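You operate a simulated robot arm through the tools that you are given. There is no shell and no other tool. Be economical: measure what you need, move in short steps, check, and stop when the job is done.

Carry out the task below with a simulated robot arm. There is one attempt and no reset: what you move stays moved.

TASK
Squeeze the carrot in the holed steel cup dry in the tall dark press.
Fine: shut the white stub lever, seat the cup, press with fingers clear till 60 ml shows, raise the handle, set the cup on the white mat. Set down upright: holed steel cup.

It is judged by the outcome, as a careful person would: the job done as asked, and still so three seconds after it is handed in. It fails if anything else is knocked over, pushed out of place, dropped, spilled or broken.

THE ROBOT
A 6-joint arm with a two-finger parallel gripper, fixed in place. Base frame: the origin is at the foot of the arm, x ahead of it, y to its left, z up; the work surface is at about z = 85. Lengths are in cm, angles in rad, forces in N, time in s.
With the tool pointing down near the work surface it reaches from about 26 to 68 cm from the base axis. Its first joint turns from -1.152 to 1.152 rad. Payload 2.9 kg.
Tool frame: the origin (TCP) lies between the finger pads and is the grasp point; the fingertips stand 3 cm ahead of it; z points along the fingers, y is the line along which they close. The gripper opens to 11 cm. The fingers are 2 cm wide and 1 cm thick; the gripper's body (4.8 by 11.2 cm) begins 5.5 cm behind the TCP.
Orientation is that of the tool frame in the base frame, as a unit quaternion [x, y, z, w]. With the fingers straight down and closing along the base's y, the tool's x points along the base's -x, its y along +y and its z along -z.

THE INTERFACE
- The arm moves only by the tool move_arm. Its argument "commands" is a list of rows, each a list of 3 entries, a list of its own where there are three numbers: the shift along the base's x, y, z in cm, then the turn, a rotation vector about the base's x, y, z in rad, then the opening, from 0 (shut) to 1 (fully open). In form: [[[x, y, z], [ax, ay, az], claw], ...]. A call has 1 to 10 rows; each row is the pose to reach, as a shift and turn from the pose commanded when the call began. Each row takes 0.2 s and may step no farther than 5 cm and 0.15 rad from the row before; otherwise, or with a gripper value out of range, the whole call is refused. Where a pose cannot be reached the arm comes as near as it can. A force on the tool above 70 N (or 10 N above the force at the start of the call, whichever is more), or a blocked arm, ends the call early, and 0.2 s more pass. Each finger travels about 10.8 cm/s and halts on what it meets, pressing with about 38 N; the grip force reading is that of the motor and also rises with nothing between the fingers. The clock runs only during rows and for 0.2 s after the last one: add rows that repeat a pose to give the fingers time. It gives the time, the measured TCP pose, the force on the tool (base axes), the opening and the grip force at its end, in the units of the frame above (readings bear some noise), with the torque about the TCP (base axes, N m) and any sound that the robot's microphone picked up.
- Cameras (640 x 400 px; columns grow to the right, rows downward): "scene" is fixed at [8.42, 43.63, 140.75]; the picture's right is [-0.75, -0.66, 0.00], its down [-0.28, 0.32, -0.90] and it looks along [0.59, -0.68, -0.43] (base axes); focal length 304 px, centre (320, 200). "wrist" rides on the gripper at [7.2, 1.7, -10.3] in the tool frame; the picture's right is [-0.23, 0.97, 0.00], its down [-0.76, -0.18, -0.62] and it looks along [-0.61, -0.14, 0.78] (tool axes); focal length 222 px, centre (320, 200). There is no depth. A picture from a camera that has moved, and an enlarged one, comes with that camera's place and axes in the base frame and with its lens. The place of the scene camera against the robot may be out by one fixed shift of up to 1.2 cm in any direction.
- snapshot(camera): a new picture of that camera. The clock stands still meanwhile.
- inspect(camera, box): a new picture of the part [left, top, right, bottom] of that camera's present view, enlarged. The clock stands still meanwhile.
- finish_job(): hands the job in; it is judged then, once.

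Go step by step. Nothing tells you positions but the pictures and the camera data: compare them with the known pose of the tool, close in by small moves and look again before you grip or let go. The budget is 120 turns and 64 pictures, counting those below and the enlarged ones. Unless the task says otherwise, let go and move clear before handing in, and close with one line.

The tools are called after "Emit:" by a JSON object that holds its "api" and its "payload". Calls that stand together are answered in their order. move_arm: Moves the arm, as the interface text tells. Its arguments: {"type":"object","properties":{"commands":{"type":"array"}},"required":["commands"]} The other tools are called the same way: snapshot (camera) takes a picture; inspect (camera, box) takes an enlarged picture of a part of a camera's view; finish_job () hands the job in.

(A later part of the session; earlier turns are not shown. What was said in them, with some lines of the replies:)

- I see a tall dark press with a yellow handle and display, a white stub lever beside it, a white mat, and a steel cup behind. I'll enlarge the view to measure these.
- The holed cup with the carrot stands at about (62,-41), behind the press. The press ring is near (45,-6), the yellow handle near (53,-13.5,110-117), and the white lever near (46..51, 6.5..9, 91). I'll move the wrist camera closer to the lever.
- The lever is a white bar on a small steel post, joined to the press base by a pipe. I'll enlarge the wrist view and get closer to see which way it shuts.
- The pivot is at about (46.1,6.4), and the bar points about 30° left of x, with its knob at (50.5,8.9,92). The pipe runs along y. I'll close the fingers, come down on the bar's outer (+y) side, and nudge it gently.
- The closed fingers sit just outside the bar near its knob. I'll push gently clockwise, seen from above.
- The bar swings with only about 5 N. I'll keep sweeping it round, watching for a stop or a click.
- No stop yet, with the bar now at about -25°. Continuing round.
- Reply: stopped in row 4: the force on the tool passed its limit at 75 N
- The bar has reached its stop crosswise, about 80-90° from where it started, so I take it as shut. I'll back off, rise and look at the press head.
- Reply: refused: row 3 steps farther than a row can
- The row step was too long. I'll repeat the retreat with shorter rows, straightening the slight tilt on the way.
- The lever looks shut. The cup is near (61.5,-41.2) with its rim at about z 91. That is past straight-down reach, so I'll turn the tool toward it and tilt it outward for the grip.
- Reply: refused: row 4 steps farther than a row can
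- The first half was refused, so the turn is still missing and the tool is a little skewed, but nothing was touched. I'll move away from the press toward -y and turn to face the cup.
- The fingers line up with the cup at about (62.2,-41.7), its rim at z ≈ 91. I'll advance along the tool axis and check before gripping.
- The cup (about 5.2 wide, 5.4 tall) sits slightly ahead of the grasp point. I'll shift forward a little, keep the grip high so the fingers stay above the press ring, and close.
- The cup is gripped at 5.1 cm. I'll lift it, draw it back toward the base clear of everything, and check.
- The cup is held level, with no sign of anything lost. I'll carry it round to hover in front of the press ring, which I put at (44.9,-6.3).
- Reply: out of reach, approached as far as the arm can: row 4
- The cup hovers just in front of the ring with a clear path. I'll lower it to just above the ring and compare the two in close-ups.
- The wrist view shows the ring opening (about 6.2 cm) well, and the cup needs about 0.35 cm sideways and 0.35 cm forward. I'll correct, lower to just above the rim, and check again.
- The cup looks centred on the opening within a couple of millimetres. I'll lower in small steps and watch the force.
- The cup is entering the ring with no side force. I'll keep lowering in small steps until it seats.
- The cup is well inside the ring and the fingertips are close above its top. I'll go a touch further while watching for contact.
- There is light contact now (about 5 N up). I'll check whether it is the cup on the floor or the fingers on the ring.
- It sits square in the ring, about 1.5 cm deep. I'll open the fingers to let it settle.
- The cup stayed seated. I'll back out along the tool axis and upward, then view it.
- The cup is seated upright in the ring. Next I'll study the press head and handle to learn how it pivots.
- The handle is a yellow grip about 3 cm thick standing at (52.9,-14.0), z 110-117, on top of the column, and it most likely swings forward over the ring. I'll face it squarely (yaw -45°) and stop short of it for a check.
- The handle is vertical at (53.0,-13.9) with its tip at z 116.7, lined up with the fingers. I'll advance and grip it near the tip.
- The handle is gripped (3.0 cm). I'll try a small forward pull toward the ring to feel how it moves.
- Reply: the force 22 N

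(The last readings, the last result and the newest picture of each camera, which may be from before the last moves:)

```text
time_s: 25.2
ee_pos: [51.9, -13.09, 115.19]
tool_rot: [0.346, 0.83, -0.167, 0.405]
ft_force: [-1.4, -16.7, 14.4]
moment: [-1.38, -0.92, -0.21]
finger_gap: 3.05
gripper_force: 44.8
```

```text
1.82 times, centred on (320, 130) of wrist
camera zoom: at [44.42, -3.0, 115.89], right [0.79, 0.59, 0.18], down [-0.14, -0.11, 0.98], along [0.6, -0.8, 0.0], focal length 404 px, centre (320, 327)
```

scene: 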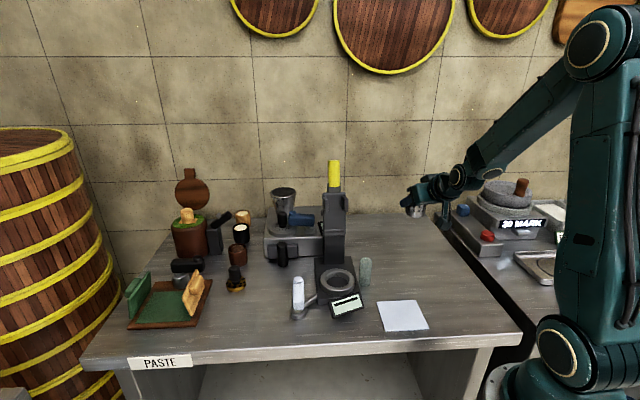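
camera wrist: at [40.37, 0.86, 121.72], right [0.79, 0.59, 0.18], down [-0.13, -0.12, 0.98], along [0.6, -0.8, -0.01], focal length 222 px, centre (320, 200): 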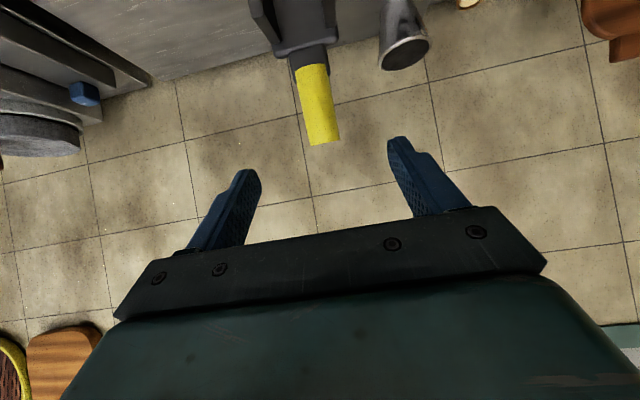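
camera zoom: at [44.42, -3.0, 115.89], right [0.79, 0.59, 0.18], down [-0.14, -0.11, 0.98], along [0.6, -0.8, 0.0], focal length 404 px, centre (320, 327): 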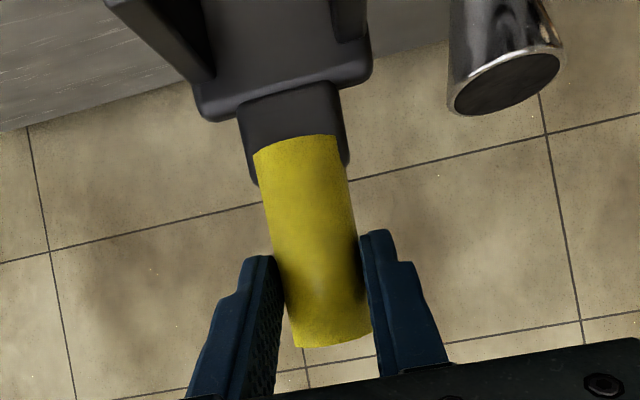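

The handle swings forward. It had been leaning back slightly, so its pivot is near z 106, just ahead of the column top. I'll follow that arc in small steps.

Emit:
{"api": "move_arm", "payload": {"commands": [[[-0.8, 0.6, 0.2], [0, 0, 0], 0.15], [[-1.6, 1.3, 0.2], [0, 0, 0], 0.15], [[-2.2, 1.9, 0], [0, 0, 0], 0.15], [[-2.7, 2.4, -0.2], [0, 0, 0], 0.15]]}}

```text
time_s: 26.2
ee_pos: [49.37, -10.38, 115.01]
tool_rot: [0.344, 0.83, -0.166, 0.406]
ft_force: [1.9, -6.1, 23.5]
moment: [-1.14, -0.94, -0.01]
finger_gap: 3.05
gripper_force: 44.6
```

The real radius is larger, about 13 cm with the pivot near z 102. I'll continue along the corrected arc.

Emit:
{"api": "move_arm", "payload": {"commands": [[[-0.7, 0.7, 0.15], [0, 0, 0], 0.15], [[-1.4, 1.35, -0.15], [0, 0, 0], 0.15], [[-2.1, 2.0, -0.5], [0, 0, 0], 0.15], [[-2.8, 2.7, -1.0], [0, 0, 0], 0.15], [[-3.45, 3.35, -1.6], [0, 0, 0], 0.15]]}}

Emit:
{"api": "inspect", "payload": {"camera": "scene", "box": [240, 110, 420, 330]}}

```text
time_s: 27.4
ee_pos: [45.85, -6.94, 113.31]
tool_rot: [0.343, 0.831, -0.165, 0.405]
ft_force: [-2.9, -1.1, 23.4]
moment: [-1.12, -1.04, -0.06]
finger_gap: 3.05
gripper_force: 44.9
```

```text
1.82 times, centred on (330, 220) of scene
camera zoom: at [8.38, 43.64, 140.75], right [-0.75, -0.66, 0.0], down [-0.28, 0.32, -0.91], along [0.6, -0.68, -0.43], focal length 552 px, centre (302, 164)
```

zoom: 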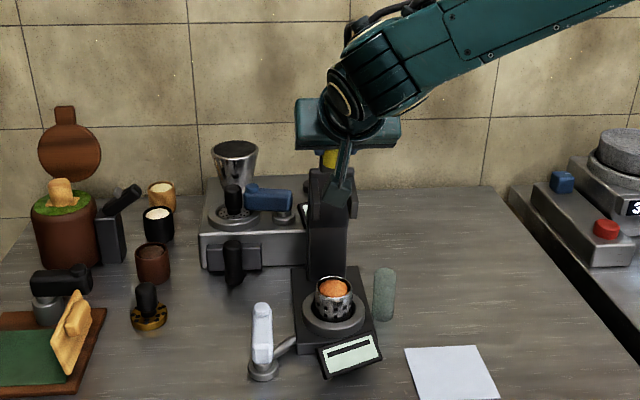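

It follows freely with steady light force. Continuing down the arc.

Emit:
{"api": "move_arm", "payload": {"commands": [[[-0.6, 0.6, -0.45], [0, 0, 0], 0.15], [[-1.2, 1.2, -1.1], [0, 0, 0], 0.15], [[-1.85, 1.85, -2.0], [0, 0, 0], 0.15], [[-2.45, 2.45, -2.95], [0, 0, 0], 0.15], [[-3.0, 3.0, -3.95], [0, 0, 0], 0.15], [[-3.45, 3.45, -5], [0, 0, 0], 0.15]]}}

Emit:
{"api": "inspect", "payload": {"camera": "scene", "box": [240, 140, 420, 330]}}

```text
time_s: 28.8
ee_pos: [42.36, -3.67, 107.93]
tool_rot: [0.344, 0.833, -0.167, 0.399]
ft_force: [-0.4, -0.2, 0.6]
moment: [-0.02, 0.0, 0.01]
finger_gap: 1.66
gripper_force: 0.1
```

```text
2.11 times, centred on (330, 235) of scene
camera zoom: at [8.43, 43.63, 140.75], right [-0.75, -0.66, 0.0], down [-0.28, 0.32, -0.9], along [0.59, -0.68, -0.43], focal length 639 px, centre (299, 126)
```

zoom: 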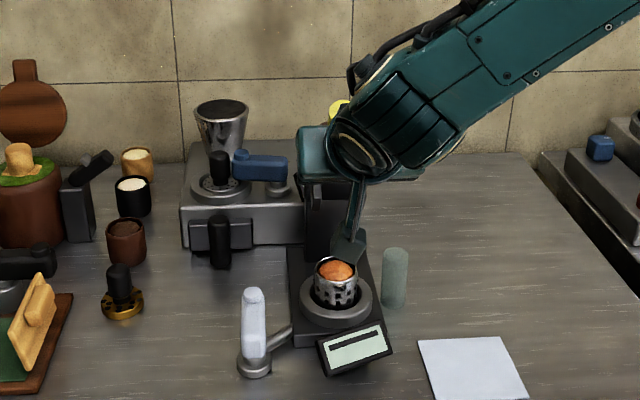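

The grip slipped off the handle tip partway, and the handle now stands leaning forward by itself. I'll look at it from the wrist camera.

Emit:
{"api": "snapshot", "payload": {"camera": "wrist"}}

Emit:
{"api": "inspect", "payload": {"camera": "scene", "box": [300, 170, 380, 250]}}

```text
18 pictures are left
camera wrist: at [34.68, 6.28, 108.77], right [0.79, 0.59, 0.17], down [-0.13, -0.12, 0.98], along [0.6, -0.8, -0.01], focal length 222 px, centre (320, 200)
```

wrist: 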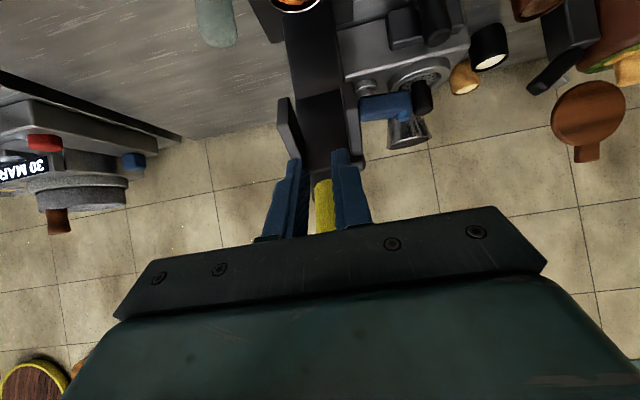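

```text
5.00 times, centred on (340, 210) of scene
camera zoom: at [8.43, 43.63, 140.75], right [-0.75, -0.66, 0.0], down [-0.28, 0.32, -0.9], along [0.59, -0.68, -0.43], focal length 1518 px, centre (220, 150)
```

zoom: 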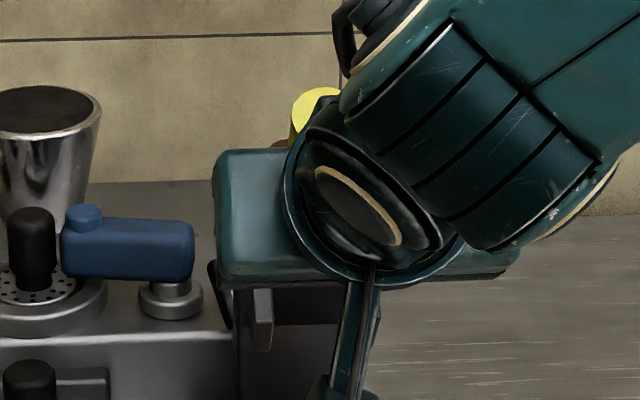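

The handle leans about 37° forward, with its tip at about (44.2,-5.3,114). I'll back out in front of it, rise, turn the tool straight down with fingers closed, and then push the handle down from behind and above.

Emit:
{"api": "move_arm", "payload": {"commands": [[[-1.2, 1.2, 0], [0, 0, 0], 0.15], [[-2.1, 2.1, 0.5], [0, 0, 0], 0.1], [[-2.1, 2.1, 4.5], [0.1, 0.1, 0], 0], [[-2.1, 2.1, 8.5], [0.2, 0.2, 0], 0], [[-2.1, 2.1, 12.5], [0.3, 0.3, 0], 0], [[-2.1, 2.1, 14], [0.4, 0.4, 0], 0], [[-2.1, 2.1, 14], [0.5, 0.5, 0], 0], [[-2.1, 2.1, 14], [0.6, 0.6, 0], 0], [[-2.1, 2.1, 14], [0.636, 0.636, 0], 0]]}}

Emit:
{"api": "inspect", "payload": {"camera": "scene", "box": [280, 110, 400, 310]}}

```text
time_s: 30.8
ee_pos: [40.16, -1.59, 122.08]
tool_rot: [0.383, 0.924, 0.0, -0.002]
ft_force: [-0.1, -0.1, 0.2]
moment: [-0.03, -0.02, 0.01]
finger_gap: 0.02
gripper_force: 38.1
```

```text
2.00 times, centred on (340, 210) of scene
camera zoom: at [8.42, 43.63, 140.75], right [-0.75, -0.66, 0.0], down [-0.28, 0.32, -0.9], along [0.59, -0.68, -0.43], focal length 607 px, centre (280, 180)
```

zoom: 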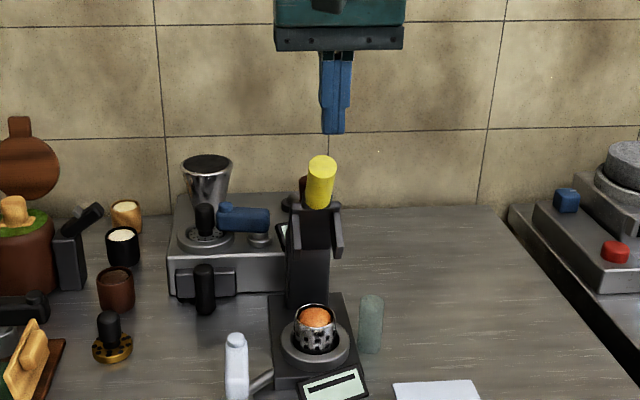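

The handle is clear to see, leaning forward. I'll pass over it and come down behind it with closed fingers.

Emit:
{"api": "move_arm", "payload": {"commands": [[[2.5, -2.3, 0], [0, 0, 0], 0], [[5, -4.7, 0], [0, 0, 0], 0], [[7.4, -6.8, 0], [0, 0, 0], 0], [[7.4, -6.8, -3.5], [0, 0, 0], 0], [[7.4, -6.8, -6.5], [0, 0, 0], 0]]}}

Emit:
{"api": "inspect", "payload": {"camera": "scene", "box": [290, 130, 380, 230]}}

```text
time_s: 32.0
ee_pos: [47.6, -8.5, 115.39]
tool_rot: [0.382, 0.924, 0.001, 0.0]
ft_force: [-0.3, 0.0, 0.3]
moment: [0.01, 0.0, -0.03]
finger_gap: 0.0
gripper_force: 37.6
```

```text
4.00 times, centred on (335, 180) of scene
camera zoom: at [8.43, 43.63, 140.75], right [-0.75, -0.66, 0.0], down [-0.28, 0.32, -0.9], along [0.59, -0.68, -0.43], focal length 1215 px, centre (260, 280)
```

zoom: 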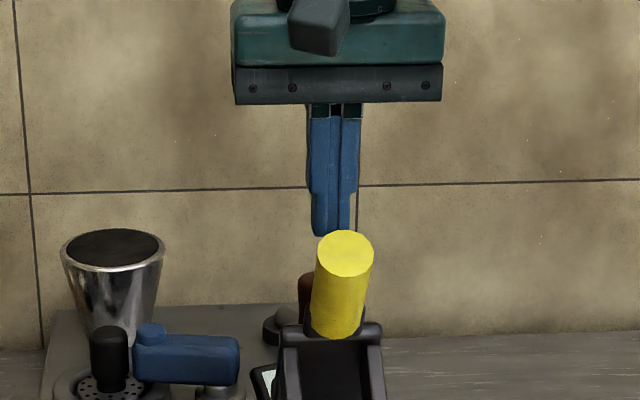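

The fingers are just behind the handle and in line with it. I'll lower slightly and sweep forward and down along the arc.

Emit:
{"api": "move_arm", "payload": {"commands": [[[-0.1, -0.1, -1], [0, 0, 0], 0], [[-0.8, 0.6, -1], [0, 0, 0], 0], [[-1.5, 1.3, -1.25], [0, 0, 0], 0], [[-2.1, 1.9, -2.0], [0, 0, 0], 0], [[-2.7, 2.5, -2.8], [0, 0, 0], 0], [[-3.2, 3.0, -3.7], [0, 0, 0], 0], [[-3.65, 3.45, -4.65], [0, 0, 0], 0]]}}

Emit:
{"api": "inspect", "payload": {"camera": "scene", "box": [270, 130, 390, 330]}}

```text
time_s: 33.6
ee_pos: [44.05, -4.87, 110.85]
tool_rot: [0.382, 0.924, 0.0, 0.0]
ft_force: [-0.3, -1.2, 1.3]
moment: [0.0, 0.0, 0.01]
finger_gap: 0.0
gripper_force: 38.1
```

```text
2.00 times, centred on (330, 230) of scene
camera zoom: at [8.42, 43.63, 140.75], right [-0.75, -0.66, 0.0], down [-0.28, 0.32, -0.9], along [0.59, -0.68, -0.43], focal length 607 px, centre (300, 140)
```

zoom: 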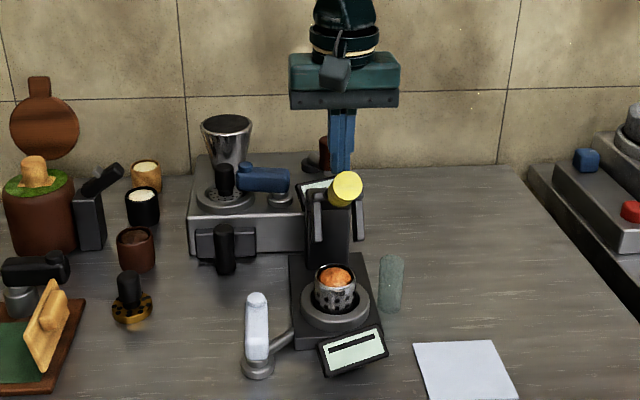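

The handle is going down nicely, now about 60°. Continuing the arc.

Emit:
{"api": "move_arm", "payload": {"commands": [[[-0.35, 0.35, -1.0], [0, 0, 0], 0], [[-0.67, 0.67, -2.1], [0, 0, 0], 0], [[-0.95, 0.95, -3.2], [0, 0, 0], 0], [[-1.1, 1.1, -4.3], [0, 0, 0], 0], [[-1.2, 1.2, -5.4], [0, 0, 0], 0]]}}

Emit:
{"api": "inspect", "payload": {"camera": "scene", "box": [270, 150, 390, 320]}}

```text
time_s: 34.8
ee_pos: [42.9, -3.56, 105.3]
tool_rot: [0.382, 0.924, 0.001, 0.0]
ft_force: [0.3, -0.1, 0.8]
moment: [-0.05, 0.0, 0.02]
finger_gap: 0.0
gripper_force: 37.5
```

```text
2.35 times, centred on (330, 235) of scene
camera zoom: at [8.42, 43.63, 140.75], right [-0.75, -0.66, 0.0], down [-0.28, 0.32, -0.9], along [0.59, -0.68, -0.43], focal length 715 px, centre (296, 118)
```

zoom: 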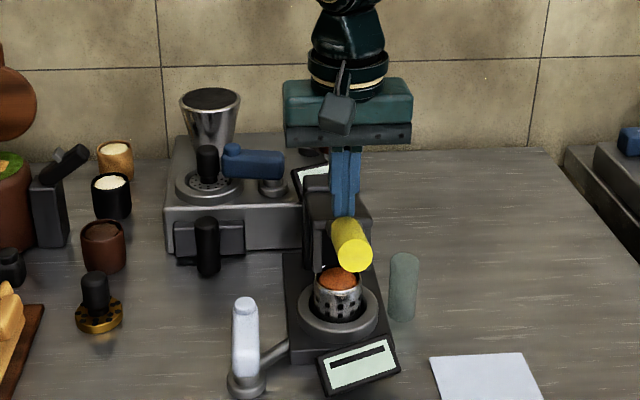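

The handle is about level now. I'll keep pressing down in small steps and watch the force and the display.

Emit:
{"api": "move_arm", "payload": {"commands": [[[0, 0, -0.6], [0, 0, 0], 0], [[0, 0, -1.2], [0, 0, 0], 0], [[0, 0, -1.8], [0, 0, 0], 0], [[0.05, -0.05, -2.4], [0, 0, 0], 0]]}}

Emit:
{"api": "inspect", "payload": {"camera": "scene", "box": [290, 210, 380, 320]}}

```text
time_s: 35.8
ee_pos: [42.91, -3.74, 102.96]
tool_rot: [0.381, 0.924, 0.001, 0.001]
ft_force: [0.3, 0.4, -0.2]
moment: [0.02, -0.01, -0.01]
finger_gap: 0.01
gripper_force: 37.8
```

```text
3.64 times, centred on (335, 265) of scene
camera zoom: at [8.42, 43.63, 140.75], right [-0.75, -0.66, 0.0], down [-0.28, 0.32, -0.9], along [0.59, -0.68, -0.43], focal length 1104 px, centre (266, -36)
```

zoom: 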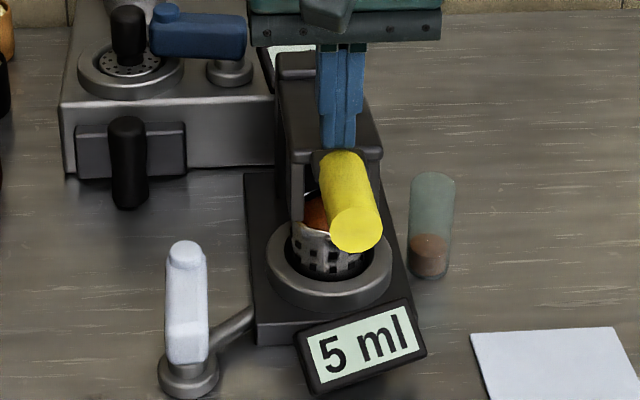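

Juice is flowing: the display reads 5 ml and the glass is filling. I'll keep pressing down slowly.

Emit:
{"api": "move_arm", "payload": {"commands": [[[0, 0, -0.5], [0, 0, 0], 0], [[0, 0, -1.0], [0, 0, 0], 0], [[0.1, -0.1, -1.5], [0, 0, 0], 0], [[0.1, -0.1, -1.5], [0, 0, 0], 0]]}}

Emit:
{"api": "inspect", "payload": {"camera": "scene", "box": [290, 210, 380, 320]}}

```text
time_s: 36.7
ee_pos: [43.05, -3.69, 102.22]
tool_rot: [0.381, 0.925, 0.003, 0.005]
ft_force: [-5.2, 0.0, 16.7]
moment: [0.09, 0.36, 0.03]
finger_gap: 0.0
gripper_force: 37.5
stopped in row 4: the force on the tool passed its limit at 73 N (the readings are from after the stop); the commanded pose is now the measured one
```

```text
3.64 times, centred on (335, 265) of scene
camera zoom: at [8.39, 43.63, 140.75], right [-0.75, -0.66, 0.0], down [-0.28, 0.32, -0.9], along [0.6, -0.68, -0.43], focal length 1104 px, centre (266, -36)
```

zoom: 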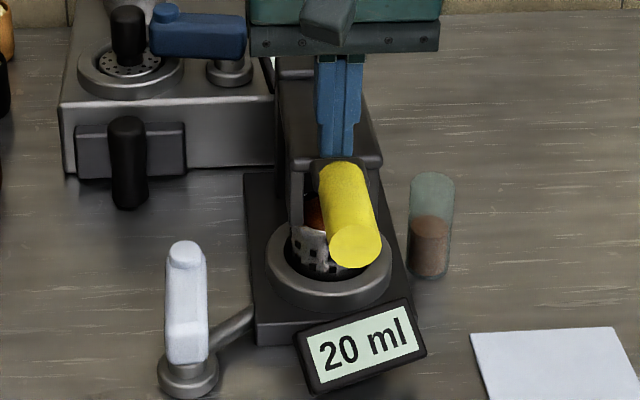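

There is resistance now and the display shows 20 ml. I'll press more gently and hold, letting the juice run.

Emit:
{"api": "move_arm", "payload": {"commands": [[[0, 0, -0.25], [0, 0, 0], 0], [[0, 0, -0.4], [0, 0, 0], 0], [[0, 0, -0.5], [0, 0, 0], 0], [[0, 0, -0.55], [0, 0, 0], 0], [[0, 0, -0.6], [0, 0, 0], 0], [[0, 0, -0.65], [0, 0, 0], 0], [[0, 0, -0.7], [0, 0, 0], 0], [[0, 0, -0.75], [0, 0, 0], 0]]}}

```text
time_s: 37.5
ee_pos: [42.92, -3.68, 102.26]
tool_rot: [0.382, 0.924, 0.003, 0.007]
ft_force: [-9.9, -0.3, 19.2]
moment: [0.09, 0.44, 0.05]
finger_gap: 0.0
gripper_force: 37.8
stopped in row 4: the force on the tool passed its limit at 72 N (the readings are from after the stop); the commanded pose is now the measured one
```

The fingers sit near the inner end of the handle, so leverage is poor. I'll lift slightly, shift about 4 cm toward the handle tip, and press there.

Emit:
{"api": "move_arm", "payload": {"commands": [[[0, 0, 0.8], [0, 0, 0], 0], [[-1.7, 1.4, 0.8], [0, 0, 0], 0], [[-3.3, 2.9, 0.8], [0, 0, 0], 0], [[-3.3, 2.9, 0], [0, 0, 0], 0], [[-3.3, 2.9, -0.5], [0, 0, 0], 0], [[-3.3, 2.9, -0.8], [0, 0, 0], 0]]}}

Emit:
{"api": "inspect", "payload": {"camera": "scene", "box": [290, 210, 380, 320]}}

```text
time_s: 38.8
ee_pos: [39.83, -0.75, 102.35]
tool_rot: [0.381, 0.925, 0.004, 0.011]
ft_force: [-7.7, -1.3, 21.9]
moment: [0.07, 0.38, 0.01]
finger_gap: 0.0
gripper_force: 37.3
stopped in row 6: the force on the tool passed its limit at 80 N (the readings are from after the stop); the commanded pose is now the measured one
```

```text
3.64 times, centred on (335, 265) of scene
camera zoom: at [8.38, 43.63, 140.75], right [-0.75, -0.66, 0.0], down [-0.28, 0.32, -0.9], along [0.6, -0.68, -0.43], focal length 1104 px, centre (266, -36)
```

zoom: 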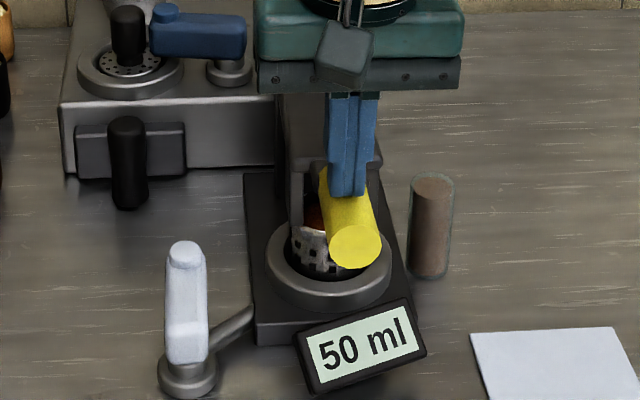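

50 ml now, with the handle almost at its stop. A short gentle press should bring the last 10 ml.

Emit:
{"api": "move_arm", "payload": {"commands": [[[0, 0, -0.15], [0, 0, 0], 0], [[0, 0, -0.25], [0, 0, 0], 0], [[0, 0, -0.25], [0, 0, 0], 0]]}}

Emit:
{"api": "inspect", "payload": {"camera": "scene", "box": [290, 210, 380, 320]}}

```text
time_s: 39.6
ee_pos: [39.89, -0.75, 102.36]
tool_rot: [0.381, 0.924, 0.006, 0.013]
ft_force: [-12.7, -0.3, 53.3]
moment: [0.27, 0.76, -0.15]
finger_gap: 0.0
gripper_force: 37.6
```

```text
3.64 times, centred on (335, 265) of scene
camera zoom: at [8.32, 43.63, 140.76], right [-0.75, -0.66, 0.0], down [-0.28, 0.32, -0.91], along [0.6, -0.68, -0.43], focal length 1104 px, centre (266, -36)
```

zoom: 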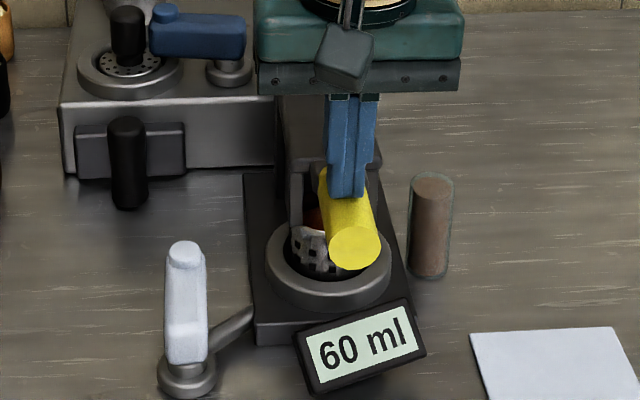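

60 ml shows, so the pressing is done. The handle lies level with its axis at z ≈ 97.9, and the pivot looks to be at about the same height. I'll lift off, open, straddle the handle near its tip from above and grip it for raising.

Emit:
{"api": "move_arm", "payload": {"commands": [[[0, 0, 2.5], [0, 0, 0], 0], [[-0.5, 0.4, 2.7], [0, 0, 0], 0.3], [[-0.5, 0.4, 2.7], [0, 0, 0], 0.6], [[-0.5, 0.4, 2.5], [0, 0, 0], 0.6], [[-0.5, 0.4, -1], [0, 0, 0], 0.6], [[-0.5, 0.4, -4.0], [0, 0, 0], 0.6], [[-0.5, 0.4, -4.0], [0, 0, 0], 0.3], [[-0.5, 0.4, -4.0], [0, 0, 0], 0.1], [[-0.5, 0.4, -4.0], [0, 0, 0], 0.1]]}}

Emit:
{"api": "inspect", "payload": {"camera": "scene", "box": [280, 190, 390, 320]}}

```text
time_s: 41.6
ee_pos: [39.4, -0.59, 97.98]
tool_rot: [0.38, 0.925, 0.005, 0.012]
ft_force: [8.4, 6.9, -2.3]
moment: [0.16, -0.07, -0.23]
finger_gap: 3.02
gripper_force: 45.0
```

```text
3.08 times, centred on (335, 255) of scene
camera zoom: at [8.45, 43.65, 140.74], right [-0.75, -0.66, 0.0], down [-0.28, 0.32, -0.9], along [0.59, -0.68, -0.43], focal length 934 px, centre (274, 31)
```

zoom: 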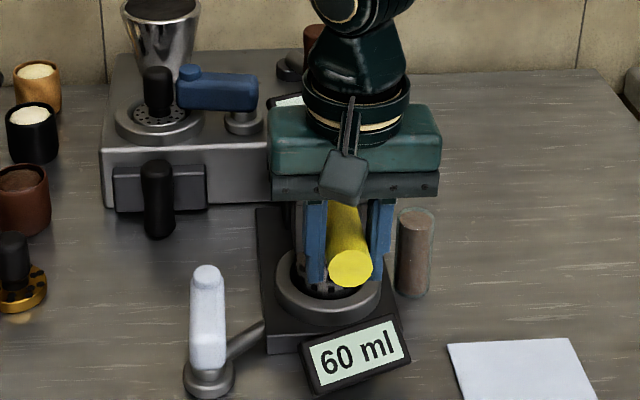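

The grip on the handle is good. I'll raise it along the arc in small steps.

Emit:
{"api": "move_arm", "payload": {"commands": [[[0.0, -0.1, 1.44], [0, 0, 0], 0.1], [[0.13, -0.25, 2.87], [0, 0, 0], 0.1], [[0.35, -0.47, 4.27], [0, 0, 0], 0.1], [[0.65, -0.77, 5.64], [0, 0, 0], 0.1], [[1.04, -1.16, 6.97], [0, 0, 0], 0.1], [[1.51, -1.63, 8.25], [0, 0, 0], 0.1], [[2.06, -2.18, 9.46], [0, 0, 0], 0.1], [[2.68, -2.8, 10.6], [0, 0, 0], 0.1]]}}

```text
time_s: 43.4
ee_pos: [42.1, -3.16, 108.44]
tool_rot: [0.381, 0.924, 0.004, 0.009]
ft_force: [-1.4, 9.3, -5.3]
moment: [0.76, 1.18, -0.7]
finger_gap: 3.09
gripper_force: 44.7
```

It's tracking well at about 50° with light force. Continuing up.

Emit:
{"api": "move_arm", "payload": {"commands": [[[0.69, -0.69, 1.06], [0, 0, 0], 0.1], [[1.44, -1.44, 2.03], [0, 0, 0], 0.1], [[2.25, -2.25, 2.91], [0, 0, 0], 0.1], [[3.1, -3.1, 3.68], [0, 0, 0], 0.1], [[4.0, -4.0, 4.35], [0, 0, 0], 0.1], [[4.95, -4.95, 4.9], [0, 0, 0], 0.1], [[5.92, -5.92, 5.33], [0, 0, 0], 0.1], [[6.9, -6.9, 5.64], [0, 0, 0], 0.1], [[7.92, -7.92, 5.83], [0, 0, 0], 0.1], [[8.94, -8.94, 5.89], [0, 0, 0], 0.1]]}}

```text
time_s: 45.6
ee_pos: [51.08, -12.08, 114.59]
tool_rot: [0.38, 0.925, 0.004, 0.01]
ft_force: [-8.3, 4.0, 5.5]
moment: [0.15, 1.75, -0.22]
finger_gap: 3.04
gripper_force: 44.6
```

The handle is about upright. I'll take it back to its original slightly backward rest.

Emit:
{"api": "move_arm", "payload": {"commands": [[[0.7, -0.7, 0], [0, 0, 0], 0.1], [[1.4, -1.4, -0.08], [0, 0, 0], 0.1], [[2.0, -2.05, -0.2], [0, 0, 0], 0.1], [[2.2, -2.25, -0.2], [0, 0, 0], 0.1]]}}

Emit:
{"api": "inspect", "payload": {"camera": "scene", "box": [250, 130, 430, 340]}}

```text
time_s: 46.6
ee_pos: [53.26, -14.45, 114.25]
tool_rot: [0.381, 0.925, 0.003, 0.01]
ft_force: [-0.2, -0.9, -0.1]
moment: [0.02, -0.01, 0.01]
finger_gap: 1.09
gripper_force: 0.0
```

```text
1.90 times, centred on (340, 235) of scene
camera zoom: at [8.42, 43.63, 140.75], right [-0.75, -0.66, 0.0], down [-0.28, 0.32, -0.9], along [0.59, -0.68, -0.43], focal length 578 px, centre (282, 133)
```

zoom: 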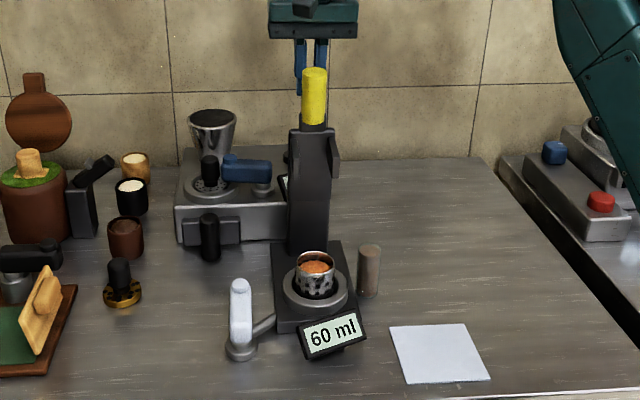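

The handle slipped out of the grip at the very end and stands nearly upright, a bit forward of its starting lean. I'll go over it and nudge it back from the front with closed fingers.

Emit:
{"api": "move_arm", "payload": {"commands": [[[0.3, -0.3, 0.5], [0, 0, 0], 0.1], [[0.3, -0.3, 4.5], [0, 0, 0], 0], [[0.3, -0.3, 8.7], [0, 0, 0], 0], [[-2.5, 2.5, 8.7], [0, 0, 0], 0], [[-5.4, 5.4, 8.7], [0, 0, 0], 0], [[-5.9, 5.9, 4.5], [0, 0, 0], 0], [[-5.9, 5.9, 2.0], [0, 0, 0], 0]]}}

Emit:
{"api": "move_arm", "payload": {"commands": [[[0.7, -0.7, 0], [0, 0, 0], 0], [[1.4, -1.4, 0], [0, 0, 0], 0], [[2.0, -2.0, 0], [0, 0, 0], 0], [[2.6, -2.6, 0], [0, 0, 0], 0], [[3.1, -3.1, 0], [0, 0, 0], 0]]}}

```text
time_s: 48.2
ee_pos: [49.99, -8.1, 118.09]
tool_rot: [0.302, 0.953, 0.006, 0.008]
ft_force: [23.4, 24.1, -4.4]
moment: [0.21, -0.84, 0.25]
finger_gap: 0.01
gripper_force: 37.7
out of reach, approached as far as the arm can: row 6, 7
```

```text
time_s: 48.5
ee_pos: [49.49, -7.42, 117.89]
tool_rot: [0.356, 0.935, 0.013, 0.003]
ft_force: [15.0, 15.7, -5.7]
moment: [0.36, -0.26, 0.2]
finger_gap: 0.0
gripper_force: 37.4
stopped in row 1: the force on the tool passed its limit at 82 N (the readings are from after the stop); the commanded pose is now the measured one
```

Something pushed the tool sideways and the arm reported a reach limit. I'll stop and look.

Emit:
{"api": "inspect", "payload": {"camera": "scene", "box": [270, 90, 420, 320]}}

```text
1.74 times, centred on (345, 205) of scene
camera zoom: at [8.48, 43.69, 140.73], right [-0.75, -0.66, 0.0], down [-0.28, 0.32, -0.9], along [0.59, -0.68, -0.43], focal length 528 px, centre (276, 191)
```

zoom: 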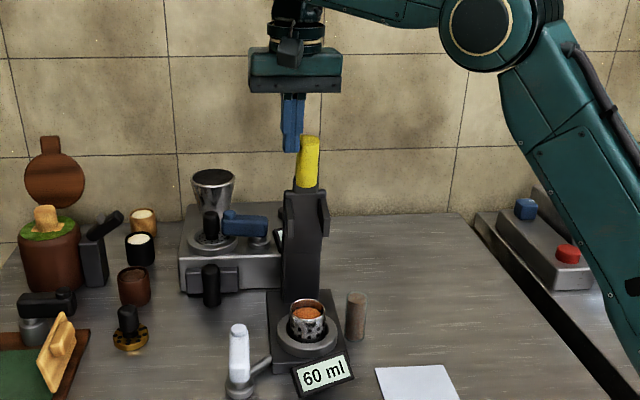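

The handle had come forward about 10° and the fingers came down against its side. I'll relieve sideways, rise, square the tool, and go further in front before pushing it back.

Emit:
{"api": "move_arm", "payload": {"commands": [[[0.5, 0.5, 1], [0, 0, 0], 0], [[0.5, 0.5, 5], [-0.011, 0.008, -0.029], 0], [[-2, 1.2, 6.5], [-0.022, 0.016, -0.058], 0], [[-4.9, 1.7, 6.5], [-0.022, 0.016, -0.058], 0], [[-4.9, 1.7, 2.5], [-0.022, 0.016, -0.058], 0], [[-4.9, 1.7, -1.5], [-0.022, 0.016, -0.058], 0]]}}

```text
time_s: 49.9
ee_pos: [44.56, -5.92, 116.58]
tool_rot: [0.385, 0.923, -0.001, 0.003]
ft_force: [-0.1, -0.4, -0.3]
moment: [0.01, 0.0, 0.01]
finger_gap: 0.03
gripper_force: 37.6
```

Clear of contact now. I'll push the handle back upright from the front in steady steps.

Emit:
{"api": "move_arm", "payload": {"commands": [[[1.2, -1.2, 0], [0, 0, 0], 0], [[2.4, -2.3, 0], [0, 0, 0], 0], [[3.1, -3.0, 0], [0, 0, 0], 0], [[3.8, -3.7, 0], [0, 0, 0], 0], [[4.5, -4.4, 0], [0, 0, 0], 0], [[5.2, -5.1, 0], [0, 0, 0], 0], [[5.8, -5.7, 0], [0, 0, 0], 0], [[6.2, -6.1, 0], [0, 0, 0], 0]]}}

```text
time_s: 51.7
ee_pos: [50.69, -12.13, 116.6]
tool_rot: [0.385, 0.923, -0.002, 0.002]
ft_force: [-0.3, 0.4, -0.2]
moment: [0.02, -0.01, 0.03]
finger_gap: 0.0
gripper_force: 37.5
```

No resistance remains. I'll push a touch more to feel for the stop, then back away and check.

Emit:
{"api": "move_arm", "payload": {"commands": [[[0.3, -0.3, 0], [0, 0, 0], 0], [[0.55, -0.55, 0], [0, 0, 0], 0], [[0.75, -0.75, 0], [0, 0, 0], 0]]}}

```text
time_s: 52.5
ee_pos: [51.52, -12.8, 116.4]
tool_rot: [0.384, 0.923, -0.001, 0.002]
ft_force: [-1.1, 0.7, -0.5]
moment: [0.0, 0.02, 0.0]
finger_gap: 0.0
gripper_force: 37.5
```

I've pushed past where it first stood. I'll rise straight in front of it and look at the handle and the cup together.

Emit:
{"api": "move_arm", "payload": {"commands": [[[-2.5, 2.5, 0.5], [0, 0, 0], 0], [[-4.5, 4.5, 4], [0, 0, 0], 0.2], [[-6.1, 6.3, 7.5], [0, 0, 0], 0.4], [[-6.1, 6.3, 10], [0, 0, 0], 0.65]]}}

Emit:
{"api": "inspect", "payload": {"camera": "scene", "box": [260, 130, 440, 340]}}

```text
time_s: 53.5
ee_pos: [45.49, -6.48, 126.51]
tool_rot: [0.385, 0.923, -0.001, 0.002]
ft_force: [0.2, -0.1, 0.0]
moment: [-0.05, 0.03, 0.02]
finger_gap: 7.15
gripper_force: 0.1
```

```text
1.90 times, centred on (350, 235) of scene
camera zoom: at [8.42, 43.63, 140.75], right [-0.75, -0.66, 0.0], down [-0.28, 0.32, -0.9], along [0.59, -0.68, -0.43], focal length 578 px, centre (263, 133)
```

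zoom: 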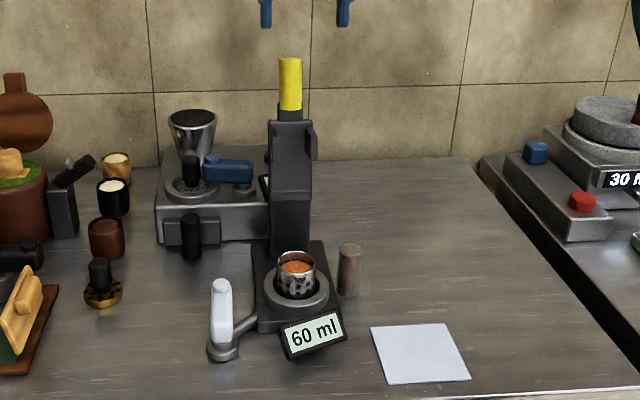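

The handle is back exactly where it started, the display holds 60 ml and the cup is upright. I'll descend over the cup with the fingers open and check from the wrist.

Emit:
{"api": "move_arm", "payload": {"commands": [[[0, 0, -4.8], [0, 0, 0], 0.75], [[0, 0, -9.6], [0, 0, 0], 0.75], [[0, 0, -14.4], [0, 0, 0], 0.75], [[0, 0, -19.2], [0, 0, 0], 0.75], [[0, 0, -24], [0, 0, 0], 0.75], [[0, 0, -28], [0, 0, 0], 0.75], [[0, 0, -29.5], [0, 0, 0], 0.75]]}}

Emit:
{"api": "snapshot", "payload": {"camera": "wrist"}}

```text
time_s: 55.1
ee_pos: [45.59, -6.8, 96.9]
tool_rot: [0.385, 0.923, -0.001, 0.001]
ft_force: [-0.4, 0.8, -0.1]
moment: [0.03, 0.03, 0.03]
finger_gap: 8.27
gripper_force: 0.1
```

```text
4 pictures are left
camera wrist: at [41.8, -0.39, 107.26], right [0.85, 0.52, 0.0], down [0.41, -0.66, 0.63], along [0.33, -0.53, -0.78], focal length 222 px, centre (320, 200)
```

wrist: 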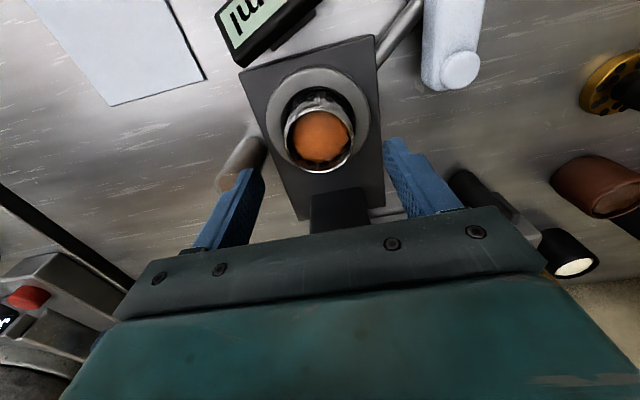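

From here the cup centre is at about (45.1,-5.7), so I need a small shift of about 1 cm. I'll correct, narrow the fingers to stay clear of the glass, lower and grip.

Emit:
{"api": "move_arm", "payload": {"commands": [[[-0.45, 1.0, 0], [0, 0, 0], 0.65], [[-0.45, 1.0, -1], [0, 0, 0], 0.65], [[-0.45, 1.0, -3], [0, 0, 0], 0.65], [[-0.45, 1.0, -4.8], [0, 0, 0], 0.65], [[-0.45, 1.0, -4.8], [0, 0, 0], 0.45], [[-0.45, 1.0, -4.8], [0, 0, 0], 0.3], [[-0.45, 1.0, -4.8], [0, 0, 0], 0.3]]}}

```text
time_s: 56.7
ee_pos: [45.08, -5.68, 92.18]
tool_rot: [0.385, 0.923, -0.001, 0.001]
ft_force: [-3.9, -4.3, -0.2]
moment: [-0.22, 0.12, -0.05]
finger_gap: 5.03
gripper_force: 38.3
```

The cup is gripped (5.0 cm). I'll lift it straight up out of the ring.

Emit:
{"api": "move_arm", "payload": {"commands": [[[0, 0, 0.7], [0, 0, 0], 0.3], [[0, 0, 1.6], [0, 0, 0], 0.3], [[0, 0, 3], [0, 0, 0], 0.3], [[-0.5, 0.5, 6], [0, 0, 0], 0.3], [[-1, 1, 9], [0, 0, 0], 0.3]]}}

Emit:
{"api": "inspect", "payload": {"camera": "scene", "box": [270, 190, 440, 340]}}

```text
time_s: 57.9
ee_pos: [43.79, -4.56, 101.23]
tool_rot: [0.384, 0.923, 0.0, 0.002]
ft_force: [0.8, -0.6, -1.4]
moment: [0.0, -0.02, 0.02]
finger_gap: 5.01
gripper_force: 37.8
```

```text
2.67 times, centred on (355, 265) of scene
camera zoom: at [8.43, 43.63, 140.75], right [-0.75, -0.66, 0.0], down [-0.28, 0.32, -0.9], along [0.59, -0.68, -0.43], focal length 810 px, centre (227, 27)
```

zoom: 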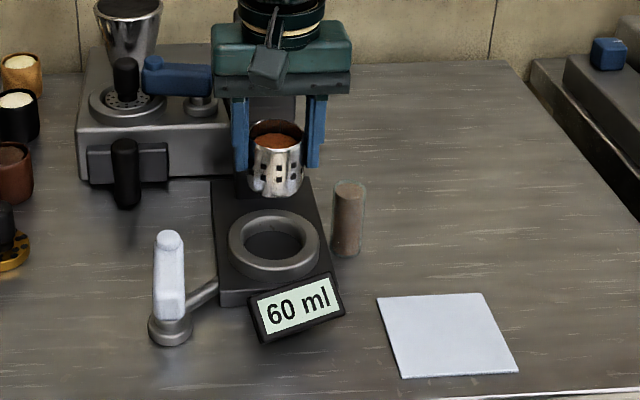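

The cup is held upright and clear of the press. The mat's centre is at about (28.0,-9.7), so I'll carry the cup over it and lower part way.

Emit:
{"api": "move_arm", "payload": {"commands": [[[-4, -1.3, 0], [0, 0, 0], 0.3], [[-8, -2.6, 0], [0, 0, 0], 0.3], [[-12, -3.9, 0], [0, 0, 0], 0.3], [[-15.8, -5.1, 0], [0, 0, 0], 0.3], [[-15.8, -5.1, -4], [0, 0, 0], 0.3], [[-15.8, -5.1, -7.5], [0, 0, 0], 0.3], [[-15.8, -5.1, -9], [0, 0, 0], 0.3]]}}

Emit:
{"api": "inspect", "payload": {"camera": "scene", "box": [340, 240, 460, 340]}}

```text
time_s: 59.5
ee_pos: [28.05, -9.58, 92.09]
tool_rot: [0.384, 0.923, -0.001, 0.003]
ft_force: [0.6, 0.5, -1.7]
moment: [0.04, 0.02, -0.02]
finger_gap: 5.04
gripper_force: 38.0
```

```text
4.00 times, centred on (400, 290) of scene
camera zoom: at [8.43, 43.63, 140.75], right [-0.75, -0.66, 0.0], down [-0.28, 0.32, -0.9], along [0.59, -0.68, -0.43], focal length 1215 px, centre (0, -160)
```

zoom: 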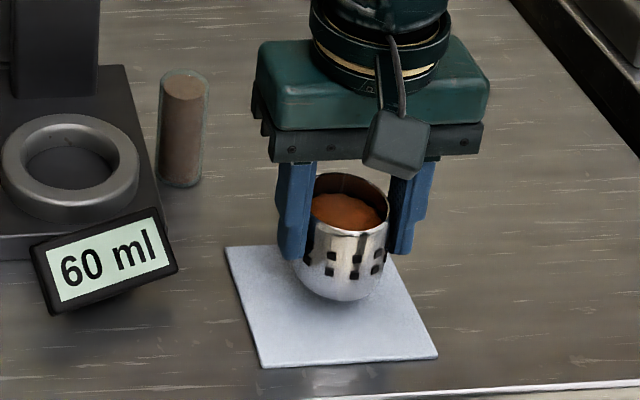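

The cup is above the mat, slightly right of centre. I'll shift it a little and lower until it touches.

Emit:
{"api": "move_arm", "payload": {"commands": [[[0.5, 0.4, -0.6], [0, 0, 0], 0.3], [[0.5, 0.4, -1.2], [0, 0, 0], 0.3], [[0.5, 0.4, -1.6], [0, 0, 0], 0.3], [[0.5, 0.4, -1.8], [0, 0, 0], 0.3]]}}

```text
time_s: 60.5
ee_pos: [28.52, -9.3, 90.45]
tool_rot: [0.384, 0.923, -0.001, 0.003]
ft_force: [-5.6, 0.6, 27.0]
moment: [-0.08, 0.07, 0.02]
finger_gap: 5.06
gripper_force: 37.8
```

It's on the mat, pressing about 27 N. I'll ease off slightly and open the fingers.

Emit:
{"api": "move_arm", "payload": {"commands": [[[0, 0, 0.15], [0, 0, 0], 0.3], [[0, 0, 0.18], [0, 0, 0], 0.45], [[0, 0, 0.18], [0, 0, 0], 0.6], [[0, 0, 0.18], [0, 0, 0], 0.7], [[0, 0, 1.5], [0, 0, 0], 0.7], [[0, 0, 4.5], [0, 0, 0], 0.7], [[0, 0, 9], [0, 0, 0], 0.7], [[0, 0, 13.5], [0, 0, 0], 0.7], [[0, 0, 18], [0, 0, 0], 0.7]]}}

Emit:
{"api": "snapshot", "payload": {"camera": "scene"}}

```text
time_s: 62.5
ee_pos: [28.7, -9.12, 108.24]
tool_rot: [0.384, 0.923, -0.002, 0.002]
ft_force: [-0.9, 0.1, 0.6]
moment: [-0.04, 0.01, 0.02]
finger_gap: 7.7
gripper_force: 0.1
```

```text
1 pictures are left
```

scene: 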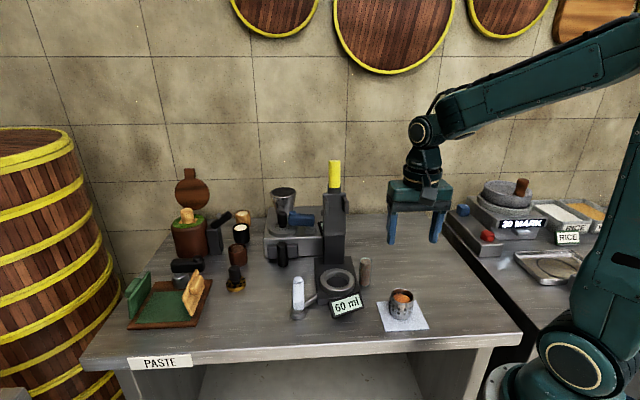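

The holed cup stands upright on the white mat, the handle is raised, the lever is shut, 60 ml shows, and nothing else has moved. I'm handing in.

Emit:
{"api": "finish_job", "payload": {}}

```text
The job is handed in.
```

The carrot is pressed to 60 ml, the lever is shut, the handle is back up, and the holed steel cup stands upright on the white mat.
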